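You operate a simulated robot arm through the tools that you are given. There is no shell and no other tool. Be economical: measure what you need, move in short steps, check, and stop when the job is done.

Carry out the task below with a simulated robot arm. There is one attempt and no reset: what you move stays moved.

TASK
Put the 2 A fuse from the top of the trestle table on top of the tall white head there and the 6 A fuse on top of the blue-capped valve.
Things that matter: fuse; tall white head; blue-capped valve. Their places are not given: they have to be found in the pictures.

It is judged by the outcome, as a careful person would: the job done as asked, and still so three seconds after it is handed in. It fails if anything else is knocked over, pushed out of place, dropped, spilled or broken.

THE ROBOT
A 6-joint arm with a two-finger parallel gripper, fixed in place. Base frame: the origin is at the foot of the arm, x ahead of it, y to its left, z up; the work surface is at about z = 0. Lengths are in mm, angles in rad, forces in N, time in s.
With the tool pointing down near the work surface it reaches from about 140 to 580 mm from the base axis. Its first joint turns from -1.152 to 1.152 rad. Payload 2.1 kg.
Tool frame: the origin (TCP) lies between the finger pads and is the grasp point; the fingertips stand 30 mm ahead of it; z points along the fingers, y is the line along which they close. The gripper opens to 94 mm. The fingers are 28 mm wide and 10 mm thick; the gripper's body (50 by 96 mm) begins 55 mm behind the TCP.
Orientation is that of the tool frame in the base frame, as [roll, pitch, yaw] about the fixed x, y, z axes, in that order (R = Rz(yaw) Ry(pitch) Rx(roll)). With the fingers straight down and closing along the base's y, the tool's x points along the base's -x, its y along +y and its z along -z.

THE INTERFACE
- The arm moves only by the tool servo_tool. Its arguments are lists of equal length, an entry for each row: "travel": the shift along the base's x, y, z in mm, a list of three; "spin": the turn about the base's z in rad. In form: {"travel": [[tx, ty, tz], ...], "spin": [spin, ...]}. A call has 1 to 10 rows; each row shifts and turns the commanded pose from where the row before left it. "gripper" is the closure in counts, from 0 (fully open) to 255 (shut), set as the call begins (left out, the last holds). A row lasts 0.2 s, in which the tool goes at most 50 mm and 0.15 rad; a call with a longer step from one row to the next is refused whole, and so is a gripper value outside its range. A pose out of reach is approached as far as the arm can. The call stops where the force on the tool passes 40 N (or 10 N more than at its start, if that is more) or the arm is blocked; 0.2 s more then pass. The fingers move at their own pace (about 72 mm/s each) and stop on an object; they squeeze with about 36 N. The grip force told is the motor's: it shows also when the fingers shut on nothing. Time passes only in rows, and 0.2 s behind the last, so rows that do not move let the fingers close. It gives the time, the measured TCP pose, the force on the tool (base axes), the opening and the grip force at its end, in the units of the frame above (readings bear some noise).
- Cameras (640 x 400 px; columns grow to the right, rows downward): "scene" is fixed at [63.7, -377.6, 477.4]; the picture's right is [0.77, -0.64, 0.00], its down [-0.43, -0.51, -0.75] and it looks along [0.48, 0.57, -0.67] (base axes); focal length 224 px, centre (320, 200). "wrist" rides on the gripper at [-37, 0, -58] in the tool frame; the picture's right is [0.00, -1.00, 0.00], its down [0.97, 0.00, -0.24] and it looks along [0.24, 0.00, 0.97] (tool axes); focal length 218 px, centre (320, 200).
- get_image(camera): a new picture of that camera. No time passes.
- point_at(camera, pixels): for up to 12 pixels [column, row] of the newest picture of that camera ("zoom" is the newest enlarged one), the place [x, y, z] in the base frame of the surface seen there, good to about 2 mm, but the place of the scene camera against the robot may be out by one fixed shift of up to 12 mm in any direction. No time passes.
- enlarge(camera, box): a new picture of the part [left, top, right, bottom] of that camera's present view, enlarged. No time passes.
- close_job(): hands the job in; it is judged then, once.

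Work in short steps. Measure before you move; look again where a grasp or a placing could have gone wrong, and mend it. You have 60 turns and 30 pictures in all, the two below and enlarged ones among them. Open the gripper and draw the arm clear of the work before you hand the job in, unless the task says otherwise; then end with one line.

The tools are called as name(argument=value, ...) on one line, values as JSON. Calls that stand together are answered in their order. servo_tool: Moves the arm, as the interface text tells. Its arguments: {"type":"object","properties":{"travel":{"type":"array"},"spin":{"type":"array"},"gripper":{"type":"number"}},"required":["travel","spin"]} The other tools are called the same way: get_image (camera) takes a picture; point_at (camera, pixels) gives the place of the surface under pixels of a picture; enlarge (camera, box) takes an enlarged picture of a part of a camera's view; close_job () hands the job in.

At the start:

```text
time: 0.0
position: [168.4, -213.1, 334.4]
tcp_rot: [-3.141, -0.001, -3.141]
ft_force: [0.5, -0.1, -0.2]
finger_gap: 93.8
finger_force: 0.0
```

scene: 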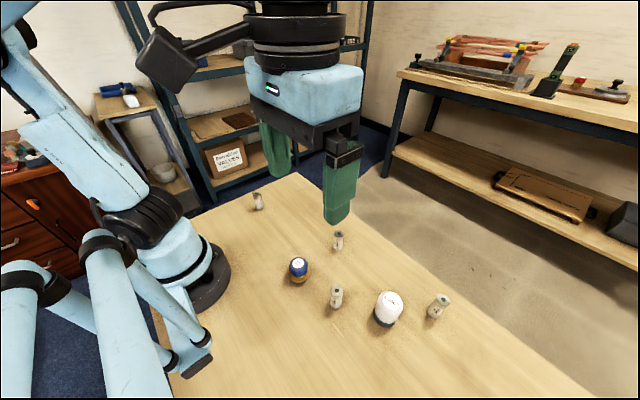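
wrist: 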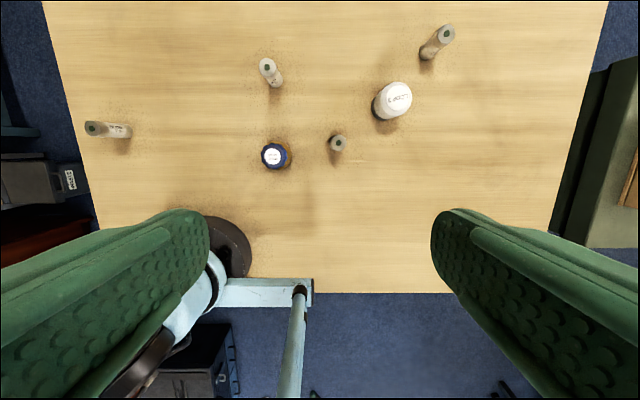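

The pictures show four small fuses, a blue-capped valve at about (298,268) and a white head at (389,307). I enlarge both views to read the labels.

enlarge(camera="scene", box=[270, 220, 460, 339])

enlarge(camera="scene", box=[235, 180, 283, 220])

enlarge(camera="wrist", box=[240, 10, 480, 180])

```text
3.36 times, centred on (365, 280) of scene
```

zoom: 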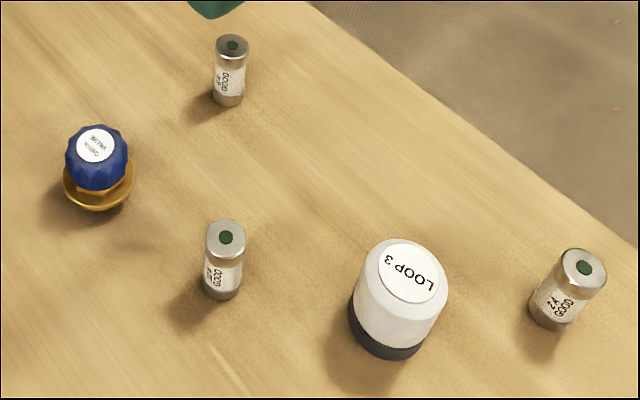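

```text
10.00 times, centred on (259, 200) of scene
```

zoom: 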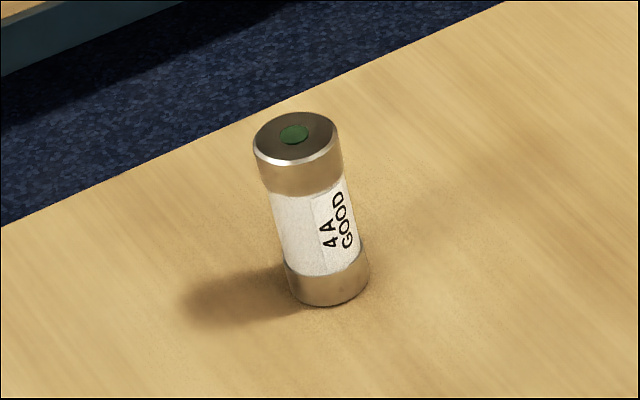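

```text
2.35 times, centred on (360, 95) of wrist
```

zoom: 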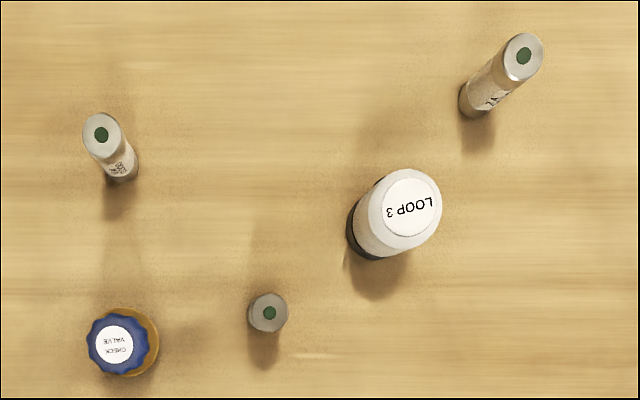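

The rightmost fuse reads 2 A and the far left one 4 A. I still need the labels on the two middle fuses, at (337,297) and (338,240).

enlarge(camera="scene", box=[313, 282, 361, 312])

enlarge(camera="scene", box=[314, 226, 362, 256])

point_at(camera="wrist", pixels=[[446, 33], [425, 54], [398, 98], [338, 142], [267, 65], [277, 84], [272, 156], [92, 128], [350, 200]])

point_at(camera="scene", pixels=[[443, 299], [391, 300], [337, 291], [339, 234], [298, 263], [257, 193]])

```text
13.33 times, centred on (337, 297) of scene
```

zoom: 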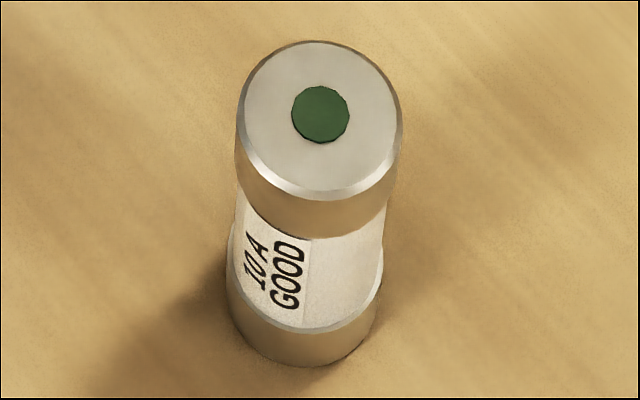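

```text
13.33 times, centred on (338, 241) of scene
```

zoom: 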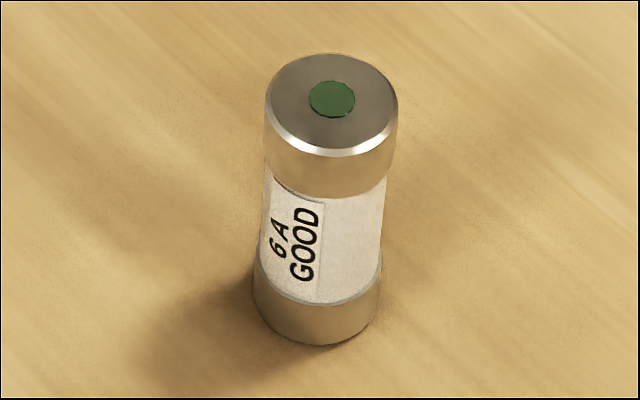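

```text
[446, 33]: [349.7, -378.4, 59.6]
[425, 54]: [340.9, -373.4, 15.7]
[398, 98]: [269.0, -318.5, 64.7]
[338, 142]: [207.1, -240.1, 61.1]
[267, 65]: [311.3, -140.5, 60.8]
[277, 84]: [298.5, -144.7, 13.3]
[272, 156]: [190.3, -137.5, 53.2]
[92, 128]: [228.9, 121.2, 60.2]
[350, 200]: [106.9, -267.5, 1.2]
```

```text
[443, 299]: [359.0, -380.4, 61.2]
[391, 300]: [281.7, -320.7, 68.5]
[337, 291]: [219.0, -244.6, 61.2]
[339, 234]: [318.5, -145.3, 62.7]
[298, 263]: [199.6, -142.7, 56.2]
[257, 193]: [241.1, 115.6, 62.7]
```

The 6 A fuse is at scene (338,240), with its top at about (311,-141,61) measured from the wrist. I move above it and look again.

servo_tool(travel=[[27, 14, -34], [27, 14, -34], [27, 14, -34], [27, 14, -34], [27, 14, -34], [0, 0, 0]], spin=[0, 0, 0, 0, 0, 0], gripper=0)

get_image(camera="wrist")

```text
time: 1.4
position: [302.4, -143.8, 161.7]
tcp_rot: [3.141, -0.001, 3.142]
ft_force: [0.7, -0.8, -0.6]
finger_gap: 94.1
finger_force: 0.1
```

```text
22 pictures are left
```

wrist: 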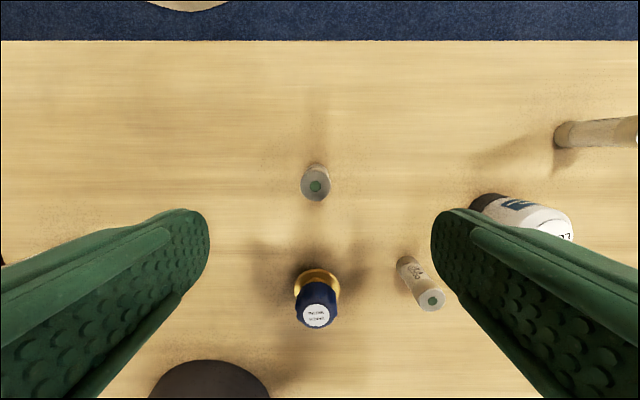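

The fuse now shows at (316,184) and the valve label at (317,315), so I measure both from here.

point_at(camera="wrist", pixels=[[316, 186], [302, 186], [330, 186], [316, 199], [317, 315], [303, 315], [332, 315], [317, 303], [317, 326], [430, 299], [337, 295]])

```text
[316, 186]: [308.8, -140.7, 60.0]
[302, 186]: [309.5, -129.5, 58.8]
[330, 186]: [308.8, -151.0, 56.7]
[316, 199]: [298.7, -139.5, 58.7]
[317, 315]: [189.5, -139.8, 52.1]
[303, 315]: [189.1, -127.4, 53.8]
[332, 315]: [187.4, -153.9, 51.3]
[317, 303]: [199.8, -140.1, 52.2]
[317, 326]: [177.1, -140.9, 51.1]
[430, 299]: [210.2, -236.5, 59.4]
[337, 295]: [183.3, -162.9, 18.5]
```

The fuse centre is about (309.3,-140.5) with its top at 60; the valve centre is (188.7,-140.2) with its top at about 52.5. I descend around the fuse and close.

servo_tool(travel=[[6.9, 3.3, -30], [0, 0, -35], [0, 0, -30], [0, 0, -22], [0, 0, 0]], spin=[0, 0, 0, 0, 0])

servo_tool(travel=[[0, 0, 0], [0, 0, 0], [0, 0, 0], [0, 0, 0], [0, 0, 0]], spin=[0, 0, 0, 0, 0], gripper=255)

```text
time: 2.6
position: [309.2, -139.1, 45.2]
tcp_rot: [-3.141, -0.001, 3.141]
ft_force: [0.0, -0.2, -0.1]
finger_gap: 94.0
finger_force: 0.0
```

```text
time: 3.8
position: [310.1, -138.9, 46.2]
tcp_rot: [3.14, -0.001, -3.141]
ft_force: [-0.4, -0.5, -0.1]
finger_gap: 23.3
finger_force: 36.1
```

The fuse is held (gap 23.3 mm). I lift it and go over the valve.

servo_tool(travel=[[0, 0, 20], [0, 0, 40], [-20, 0, 25], [-35, 0, 0], [-35, 0, 0], [-30, 0, 0], [0, 0, 0]], spin=[0, 0, 0, 0, 0, 0, 0])

get_image(camera="wrist")

get_image(camera="scene")

```text
time: 5.4
position: [189.4, -137.4, 134.1]
tcp_rot: [-3.141, 0.0, -3.141]
ft_force: [-0.7, -0.1, -1.0]
finger_gap: 23.4
finger_force: 36.1
```

```text
21 pictures are left
```

wrist: 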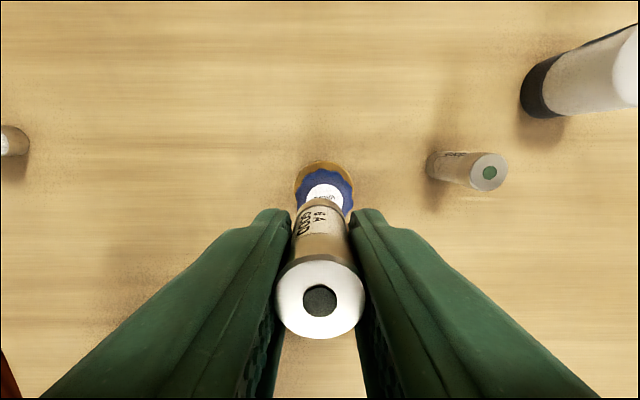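

```text
20 pictures are left
```

scene: 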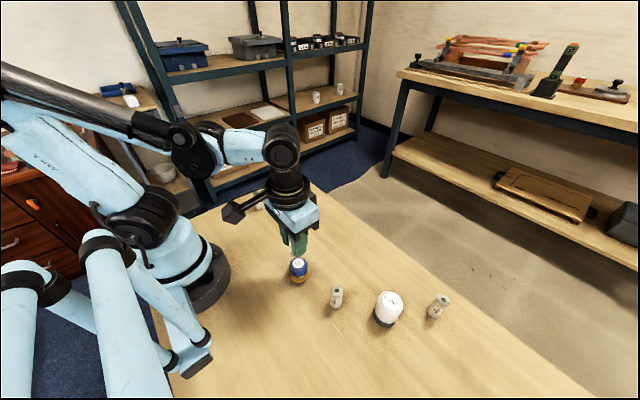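

The fuse is upright, top at (320,300), over the cap at (324,190). I measure both for alignment.

point_at(camera="wrist", pixels=[[320, 300], [278, 300], [362, 300], [296, 196], [352, 196], [324, 174], [307, 193], [343, 193], [324, 186], [320, 203], [324, 193]])

enlarge(camera="wrist", box=[260, 150, 388, 230])

```text
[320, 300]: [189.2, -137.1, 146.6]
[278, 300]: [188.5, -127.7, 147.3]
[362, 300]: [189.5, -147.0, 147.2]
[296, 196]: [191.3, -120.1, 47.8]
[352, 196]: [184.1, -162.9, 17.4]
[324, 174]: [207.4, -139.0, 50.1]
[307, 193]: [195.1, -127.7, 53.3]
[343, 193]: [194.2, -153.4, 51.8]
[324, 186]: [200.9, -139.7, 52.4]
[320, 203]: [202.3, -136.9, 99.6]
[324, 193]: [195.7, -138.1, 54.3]
```

```text
5.00 times, centred on (324, 190) of wrist
```

zoom: 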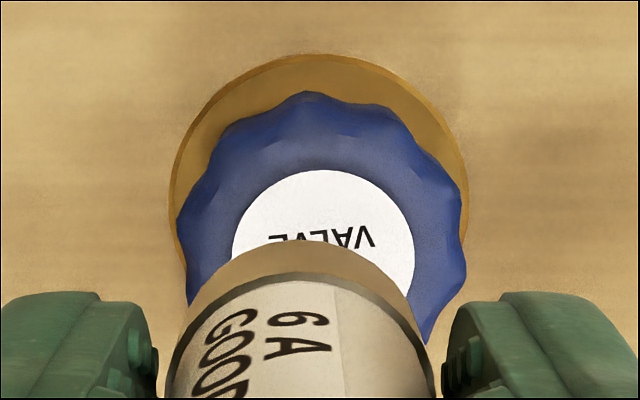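

The label centre is at about (189,-140.3) and the fuse is at y about -137.2. I shift 3 mm in y and descend close to contact.

servo_tool(travel=[[0, -3, 0], [0, 0, -15], [0, 0, -13], [0, 0, -4], [0, 0, 0]], spin=[0, 0, 0, 0, 0])

enlarge(camera="scene", box=[258, 235, 338, 285])

```text
time: 6.6
position: [189.2, -141.6, 99.5]
tcp_rot: [3.141, 0.0, 3.141]
ft_force: [0.6, 0.6, -0.5]
finger_gap: 22.9
finger_force: 36.3
```

```text
8.00 times, centred on (298, 260) of scene
```

zoom: 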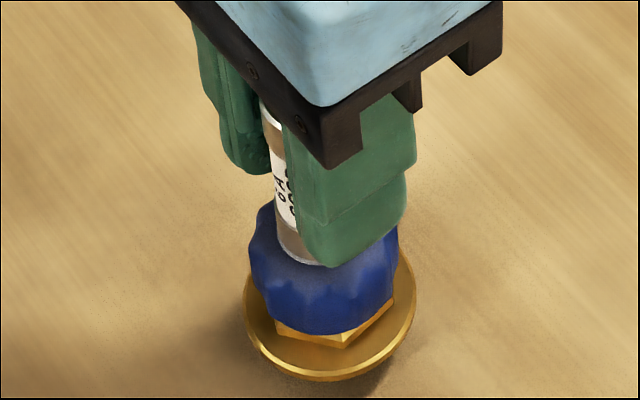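

It is nearly touching with no force yet. I lower in 1 mm steps.

servo_tool(travel=[[0, 0, -1], [0, 0, 0]], spin=[0, 0])

servo_tool(travel=[[0, 0, -1], [0, 0, 0]], spin=[0, 0])

```text
time: 7.2
position: [190.2, -141.1, 98.3]
tcp_rot: [3.141, -0.001, 3.141]
ft_force: [-0.2, -0.7, -0.6]
finger_gap: 23.0
finger_force: 36.2
```

```text
time: 7.8
position: [188.8, -141.5, 97.7]
tcp_rot: [-3.14, 0.0, -3.141]
ft_force: [-0.2, -0.5, -0.5]
finger_gap: 22.9
finger_force: 35.7
```

servo_tool(travel=[[0, 0, -0.7], [0, 0, 0]], spin=[0, 0])

servo_tool(travel=[[0, 0, -0.7], [0, 0, 0]], spin=[0, 0])

enlarge(camera="scene", box=[258, 235, 338, 285])

```text
time: 8.4
position: [190.4, -141.5, 97.0]
tcp_rot: [3.141, -0.001, 3.141]
ft_force: [-0.3, -0.1, -0.4]
finger_gap: 23.4
finger_force: 36.2
```

```text
time: 9.0
position: [189.7, -142.5, 96.2]
tcp_rot: [-3.141, 0.001, -3.141]
ft_force: [-0.1, 0.4, 0.1]
finger_gap: 23.3
finger_force: 36.2
```

```text
8.00 times, centred on (298, 260) of scene
```

zoom: 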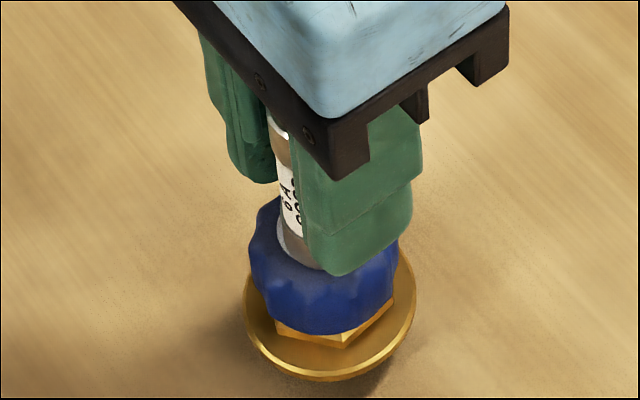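

There is still no contact force, and the gripper seems to have drifted slightly to -y. I check alignment with the wrist camera.

enlarge(camera="wrist", box=[240, 140, 400, 340])

point_at(camera="wrist", pixels=[[320, 300], [280, 300], [360, 300], [320, 275], [320, 333]])

```text
2.00 times, centred on (320, 240) of wrist
```

zoom: 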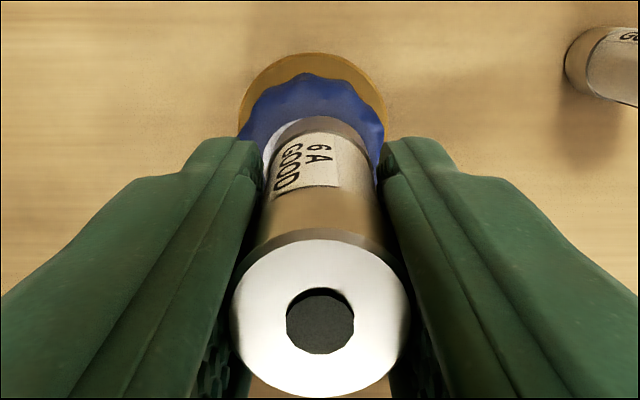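

```text
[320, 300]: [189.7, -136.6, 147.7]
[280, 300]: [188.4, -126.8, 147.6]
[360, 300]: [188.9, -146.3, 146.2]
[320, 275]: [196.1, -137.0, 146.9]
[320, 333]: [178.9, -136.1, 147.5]
```

The collar centre is at column 316 against 320 for the fuse, so the fuse is about 2.5 mm too far toward -y. I lift slightly, correct that and look again.

servo_tool(travel=[[0, 0, 3], [0, 2.4, 0], [0, 0, -2], [0, 0, 0]], spin=[0, 0, 0, 0])

enlarge(camera="wrist", box=[256, 155, 384, 235])

```text
time: 10.0
position: [189.2, -139.9, 96.3]
tcp_rot: [-3.14, -0.001, 3.141]
ft_force: [-1.4, 0.1, -1.0]
finger_gap: 23.0
finger_force: 36.1
```

```text
5.00 times, centred on (320, 195) of wrist
```

zoom: 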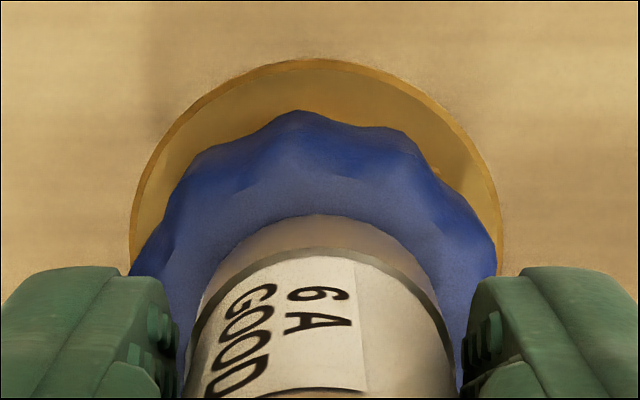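

It is now centred. I keep lowering until contact shows.

servo_tool(travel=[[0, 0, -1], [0, 0, 0]], spin=[0, 0])

servo_tool(travel=[[0, 0, -0.7], [0, 0, 0]], spin=[0, 0])

servo_tool(travel=[[0, 0, -0.7], [0, 0, 0]], spin=[0, 0])

```text
time: 10.6
position: [190.3, -139.6, 95.8]
tcp_rot: [-3.141, 0.0, -3.141]
ft_force: [-2.9, -0.5, 25.7]
finger_gap: 23.2
finger_force: 35.6
```

```text
time: 11.2
position: [190.8, -140.1, 95.7]
tcp_rot: [3.14, 0.003, 3.141]
ft_force: [1.5, -2.1, 29.4]
finger_gap: 23.1
finger_force: 36.0
```

```text
time: 11.8
position: [190.4, -138.2, 94.8]
tcp_rot: [3.141, 0.0, 3.141]
ft_force: [0.9, -1.9, 37.1]
finger_gap: 23.1
finger_force: 35.7
```

There is contact (about 26 N). I back off the overshoot, check the force, then open.

servo_tool(travel=[[0, 0, 1.3], [0, 0, 0]], spin=[0, 0])

```text
time: 12.4
position: [189.8, -139.4, 95.9]
tcp_rot: [3.14, 0.0, -3.141]
ft_force: [-0.3, 0.5, -0.4]
finger_gap: 23.0
finger_force: 35.7
```

servo_tool(travel=[[0, 0, 0], [0, 0, 0], [0, 0, 0], [0, 0, 0]], spin=[0, 0, 0, 0], gripper=60)

servo_tool(travel=[[0, 0, 15], [0, 0, 35], [0, 0, 40], [0, 0, 40], [0, 0, 0]], spin=[0, 0, 0, 0, 0])

get_image(camera="wrist")

enlarge(camera="scene", box=[250, 220, 450, 345])

```text
time: 13.4
position: [189.9, -140.1, 94.8]
tcp_rot: [-3.141, 0.002, 3.141]
ft_force: [-0.7, -0.1, -0.8]
finger_gap: 71.9
finger_force: 0.1
```

```text
time: 14.6
position: [189.6, -138.8, 227.1]
tcp_rot: [-3.14, 0.0, -3.141]
ft_force: [-0.7, -1.3, 0.0]
finger_gap: 71.9
finger_force: 0.0
```

```text
14 pictures are left
```

wrist: 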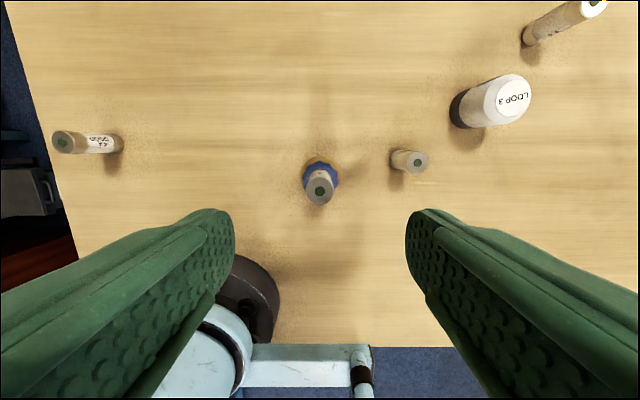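

```text
3.20 times, centred on (350, 282) of scene
```

zoom: 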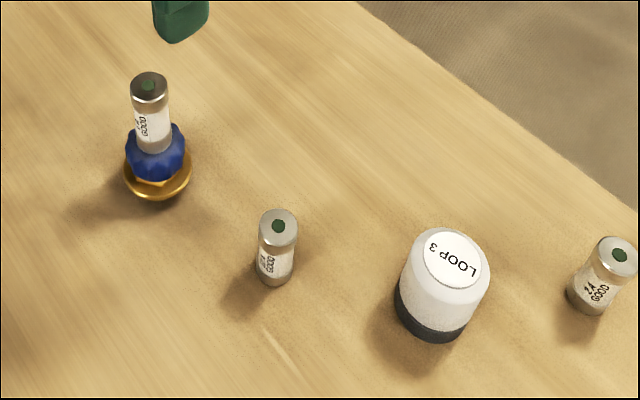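

The 6 A fuse stands upright on the valve. I move above the 2 A fuse.

servo_tool(travel=[[20, -30, 0], [20, -30, 0], [20, -30, 0], [20, -30, -5], [20, -30, -10], [20, -30, -15], [20, -30, -15], [11, -27, -12], [0, 0, 0]], spin=[0, 0, 0, 0, 0, 0, 0, 0, 0], gripper=0)

get_image(camera="wrist")

```text
time: 16.6
position: [340.3, -377.9, 170.8]
tcp_rot: [3.141, 0.001, -3.141]
ft_force: [1.0, 0.3, 0.9]
finger_gap: 94.0
finger_force: 0.1
```

```text
12 pictures are left
```

wrist: 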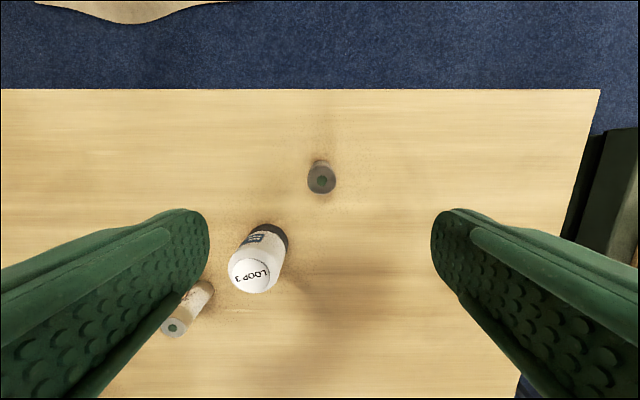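

point_at(camera="wrist", pixels=[[321, 180], [309, 180], [333, 180], [321, 192], [250, 275], [232, 275], [268, 275], [250, 289], [250, 262], [245, 255]])

```text
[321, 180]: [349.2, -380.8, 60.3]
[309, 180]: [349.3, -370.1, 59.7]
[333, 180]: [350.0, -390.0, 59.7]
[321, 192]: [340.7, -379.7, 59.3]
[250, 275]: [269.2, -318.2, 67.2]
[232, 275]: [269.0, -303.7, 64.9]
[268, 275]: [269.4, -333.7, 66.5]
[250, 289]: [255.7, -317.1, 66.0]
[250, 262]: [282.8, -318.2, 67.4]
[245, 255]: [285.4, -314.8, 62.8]
```

The 2 A fuse is centred at (350,-380) and the head at (269,-318.3), top about 66.5. I descend and grasp.

servo_tool(travel=[[9.5, -2, -25], [0, 0, -35], [0, 0, -35], [0, 0, -30], [0, 0, 0]], spin=[0, 0, 0, 0, 0])

servo_tool(travel=[[0, 0, 0], [0, 0, 0], [0, 0, 0], [0, 0, 0], [0, 0, 0]], spin=[0, 0, 0, 0, 0], gripper=255)

servo_tool(travel=[[0, 0, 20], [0, 0, 40], [0, 0, 45], [-27, 20, 0], [-27, 20, 0], [-26, 21, 0], [0, 0, 0], [0, 0, 0]], spin=[0, 0, 0, 0, 0, 0, 0, 0])

get_image(camera="wrist")

```text
time: 17.8
position: [352.0, -381.3, 43.2]
tcp_rot: [-3.141, 0.0, -3.141]
ft_force: [-0.2, 0.3, 0.7]
finger_gap: 94.2
finger_force: 0.0
```

```text
time: 19.0
position: [351.1, -380.4, 43.2]
tcp_rot: [-3.142, -0.001, 3.141]
ft_force: [0.5, 0.4, 0.5]
finger_gap: 23.0
finger_force: 35.8
```

```text
time: 20.8
position: [269.4, -320.2, 149.2]
tcp_rot: [3.141, 0.001, 3.141]
ft_force: [-0.5, -0.5, -0.6]
finger_gap: 23.0
finger_force: 36.0
```

```text
11 pictures are left
```

wrist: 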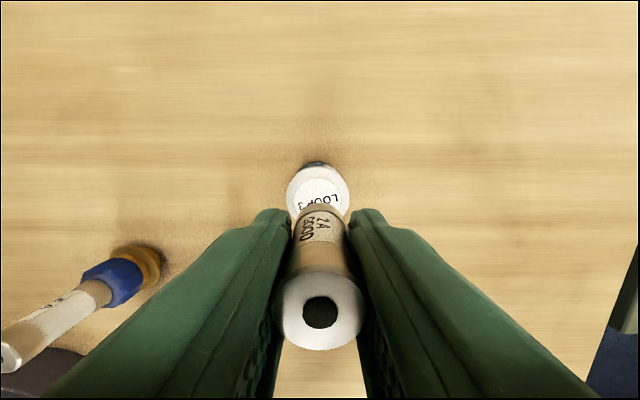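

The fuse (column 319) lines up with the head (column 318). I descend to just above contact and check alignment.

servo_tool(travel=[[0, 1, -15], [0, 0, -15], [0, 0, -5], [0, 0, 0], [0, 0, 0]], spin=[0, 0, 0, 0, 0])

enlarge(camera="wrist", box=[256, 155, 384, 235])

enlarge(camera="scene", box=[349, 275, 429, 325])

```text
time: 22.0
position: [270.4, -316.3, 111.6]
tcp_rot: [3.141, 0.0, 3.141]
ft_force: [0.6, 0.1, -1.0]
finger_gap: 23.1
finger_force: 36.4
```

```text
5.00 times, centred on (320, 195) of wrist
```

zoom: 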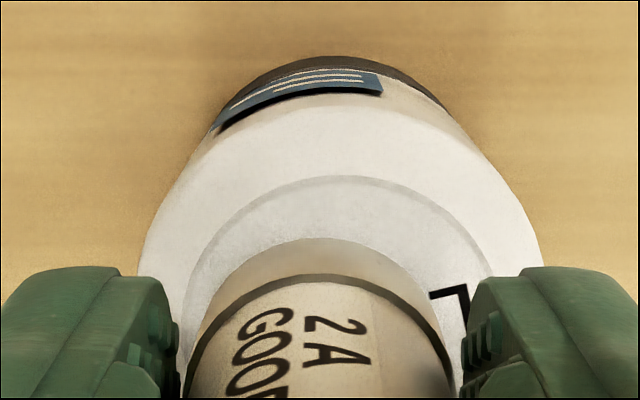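

```text
8.00 times, centred on (389, 300) of scene
```

zoom: 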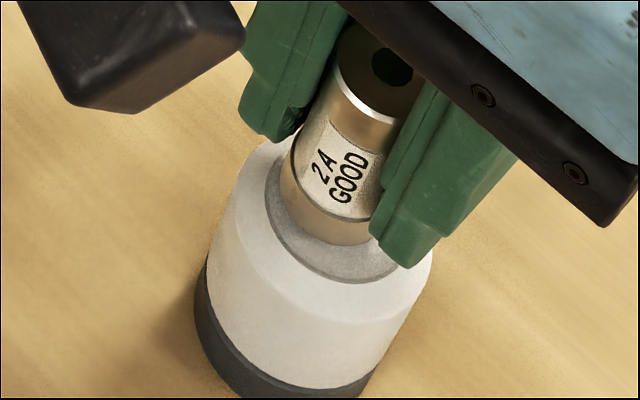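

The head centre is about 4 px to the right of the fuse, so I shift -1.8 mm in y and lower to contact.

servo_tool(travel=[[0, -1.8, 0], [0, 0, -1], [0, 0, 0]], spin=[0, 0, 0])

servo_tool(travel=[[0, 0, -0.8], [0, 0, 0]], spin=[0, 0])

servo_tool(travel=[[0, 0, -0.8], [0, 0, 0]], spin=[0, 0])

```text
time: 22.8
position: [271.5, -318.9, 112.3]
tcp_rot: [3.141, 0.0, 3.141]
ft_force: [0.1, 0.1, -0.6]
finger_gap: 22.9
finger_force: 36.0
```

```text
time: 23.4
position: [272.0, -318.5, 111.7]
tcp_rot: [3.141, 0.002, -3.14]
ft_force: [0.5, -0.4, -0.8]
finger_gap: 23.1
finger_force: 35.8
```

```text
time: 24.0
position: [271.3, -318.2, 111.3]
tcp_rot: [-3.14, 0.0, -3.141]
ft_force: [-0.1, -1.0, -0.1]
finger_gap: 23.0
finger_force: 36.1
```

x reads about 271.5 against the head's 269.2, so I trim x by -1.5 and keep lowering.

servo_tool(travel=[[-1.5, 0, 0], [0, 0, -0.7], [0, 0, 0]], spin=[0, 0, 0])

servo_tool(travel=[[0, 0, -0.7], [0, 0, 0]], spin=[0, 0])

enlarge(camera="wrist", box=[256, 155, 384, 235])

```text
time: 24.8
position: [268.5, -318.2, 109.7]
tcp_rot: [3.141, 0.001, 3.141]
ft_force: [-0.4, -0.2, -0.1]
finger_gap: 23.0
finger_force: 36.2
```

```text
time: 25.4
position: [268.8, -320.1, 110.7]
tcp_rot: [3.141, 0.0, 3.141]
ft_force: [-0.5, 0.0, -0.9]
finger_gap: 22.8
finger_force: 36.0
```

```text
5.00 times, centred on (320, 195) of wrist
```

zoom: 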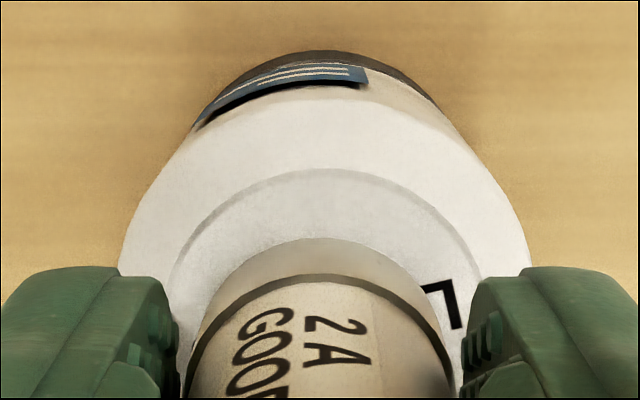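

y is centred. The far gap (68) exceeds the side gaps (about 33), so I move x back +1.5 and continue down.

servo_tool(travel=[[1.5, 0, 0], [0, 0, -0.8], [0, 0, 0]], spin=[0, 0, 0])

servo_tool(travel=[[0, 0, -0.7], [0, 0, 0]], spin=[0, 0])

```text
time: 26.2
position: [271.8, -318.5, 110.0]
tcp_rot: [-3.14, 0.001, 3.141]
ft_force: [-0.3, 0.1, -0.8]
finger_gap: 23.0
finger_force: 35.6
```

```text
time: 26.8
position: [271.1, -318.0, 108.8]
tcp_rot: [-3.141, 0.0, -3.141]
ft_force: [0.8, -0.3, -0.5]
finger_gap: 22.9
finger_force: 36.1
```

servo_tool(travel=[[0, 0, -0.7], [0, 0, 0]], spin=[0, 0])

servo_tool(travel=[[0, 0, -0.5], [0, 0, 0]], spin=[0, 0])

enlarge(camera="scene", box=[349, 275, 429, 325])

```text
time: 27.4
position: [271.2, -319.1, 107.5]
tcp_rot: [3.141, 0.0, -3.141]
ft_force: [-0.3, 0.6, 0.5]
finger_gap: 22.8
finger_force: 36.1
```

```text
time: 28.0
position: [271.2, -318.2, 106.9]
tcp_rot: [-3.141, -0.001, 3.141]
ft_force: [0.8, -0.8, 2.9]
finger_gap: 23.2
finger_force: 36.2
```

```text
8.00 times, centred on (389, 300) of scene
```

zoom: 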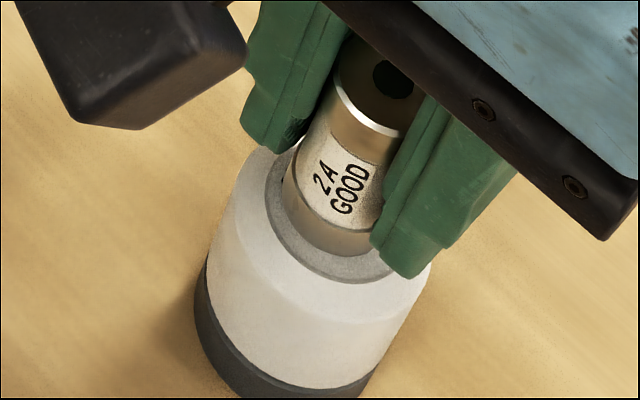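

Light contact (2.9 N), and the fuse sits well within the label. I open and withdraw straight up.

servo_tool(travel=[[0, 0, 0], [0, 0, 0], [0, 0, 0], [0, 0, 0]], spin=[0, 0, 0, 0], gripper=60)

servo_tool(travel=[[0, 0, 15], [0, 0, 35], [0, 0, 40], [0, 0, 40], [0, 0, 30], [0, 0, 0]], spin=[0, 0, 0, 0, 0, 0])

get_image(camera="scene")

get_image(camera="wrist")

```text
time: 29.0
position: [272.0, -318.8, 107.2]
tcp_rot: [-3.14, -0.001, -3.142]
ft_force: [0.8, 0.3, 0.3]
finger_gap: 72.0
finger_force: 0.1
```

```text
time: 30.4
position: [270.9, -317.7, 263.9]
tcp_rot: [-3.141, 0.0, 3.14]
ft_force: [0.7, 0.3, 0.4]
finger_gap: 72.2
finger_force: 0.1
```

```text
6 pictures are left
```

scene: 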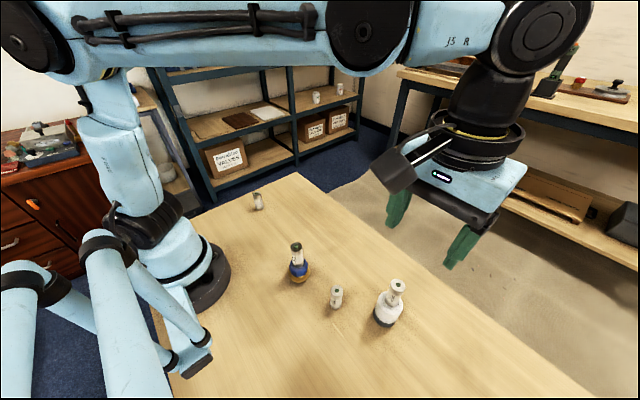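

```text
5 pictures are left
```

wrist: 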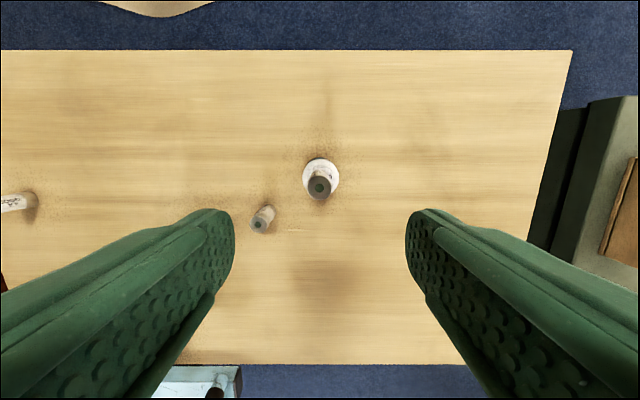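

Both fuses stand upright on their targets, the other objects look undisturbed, and the arm is clear with the gripper open. I hand the job in.

close_job()

```text
The job is handed in.
```

The 2 A fuse is standing on top of the tall white head and the 6 A fuse on top of the blue-capped valve; the last pictures showed both upright and nothing else disturbed.
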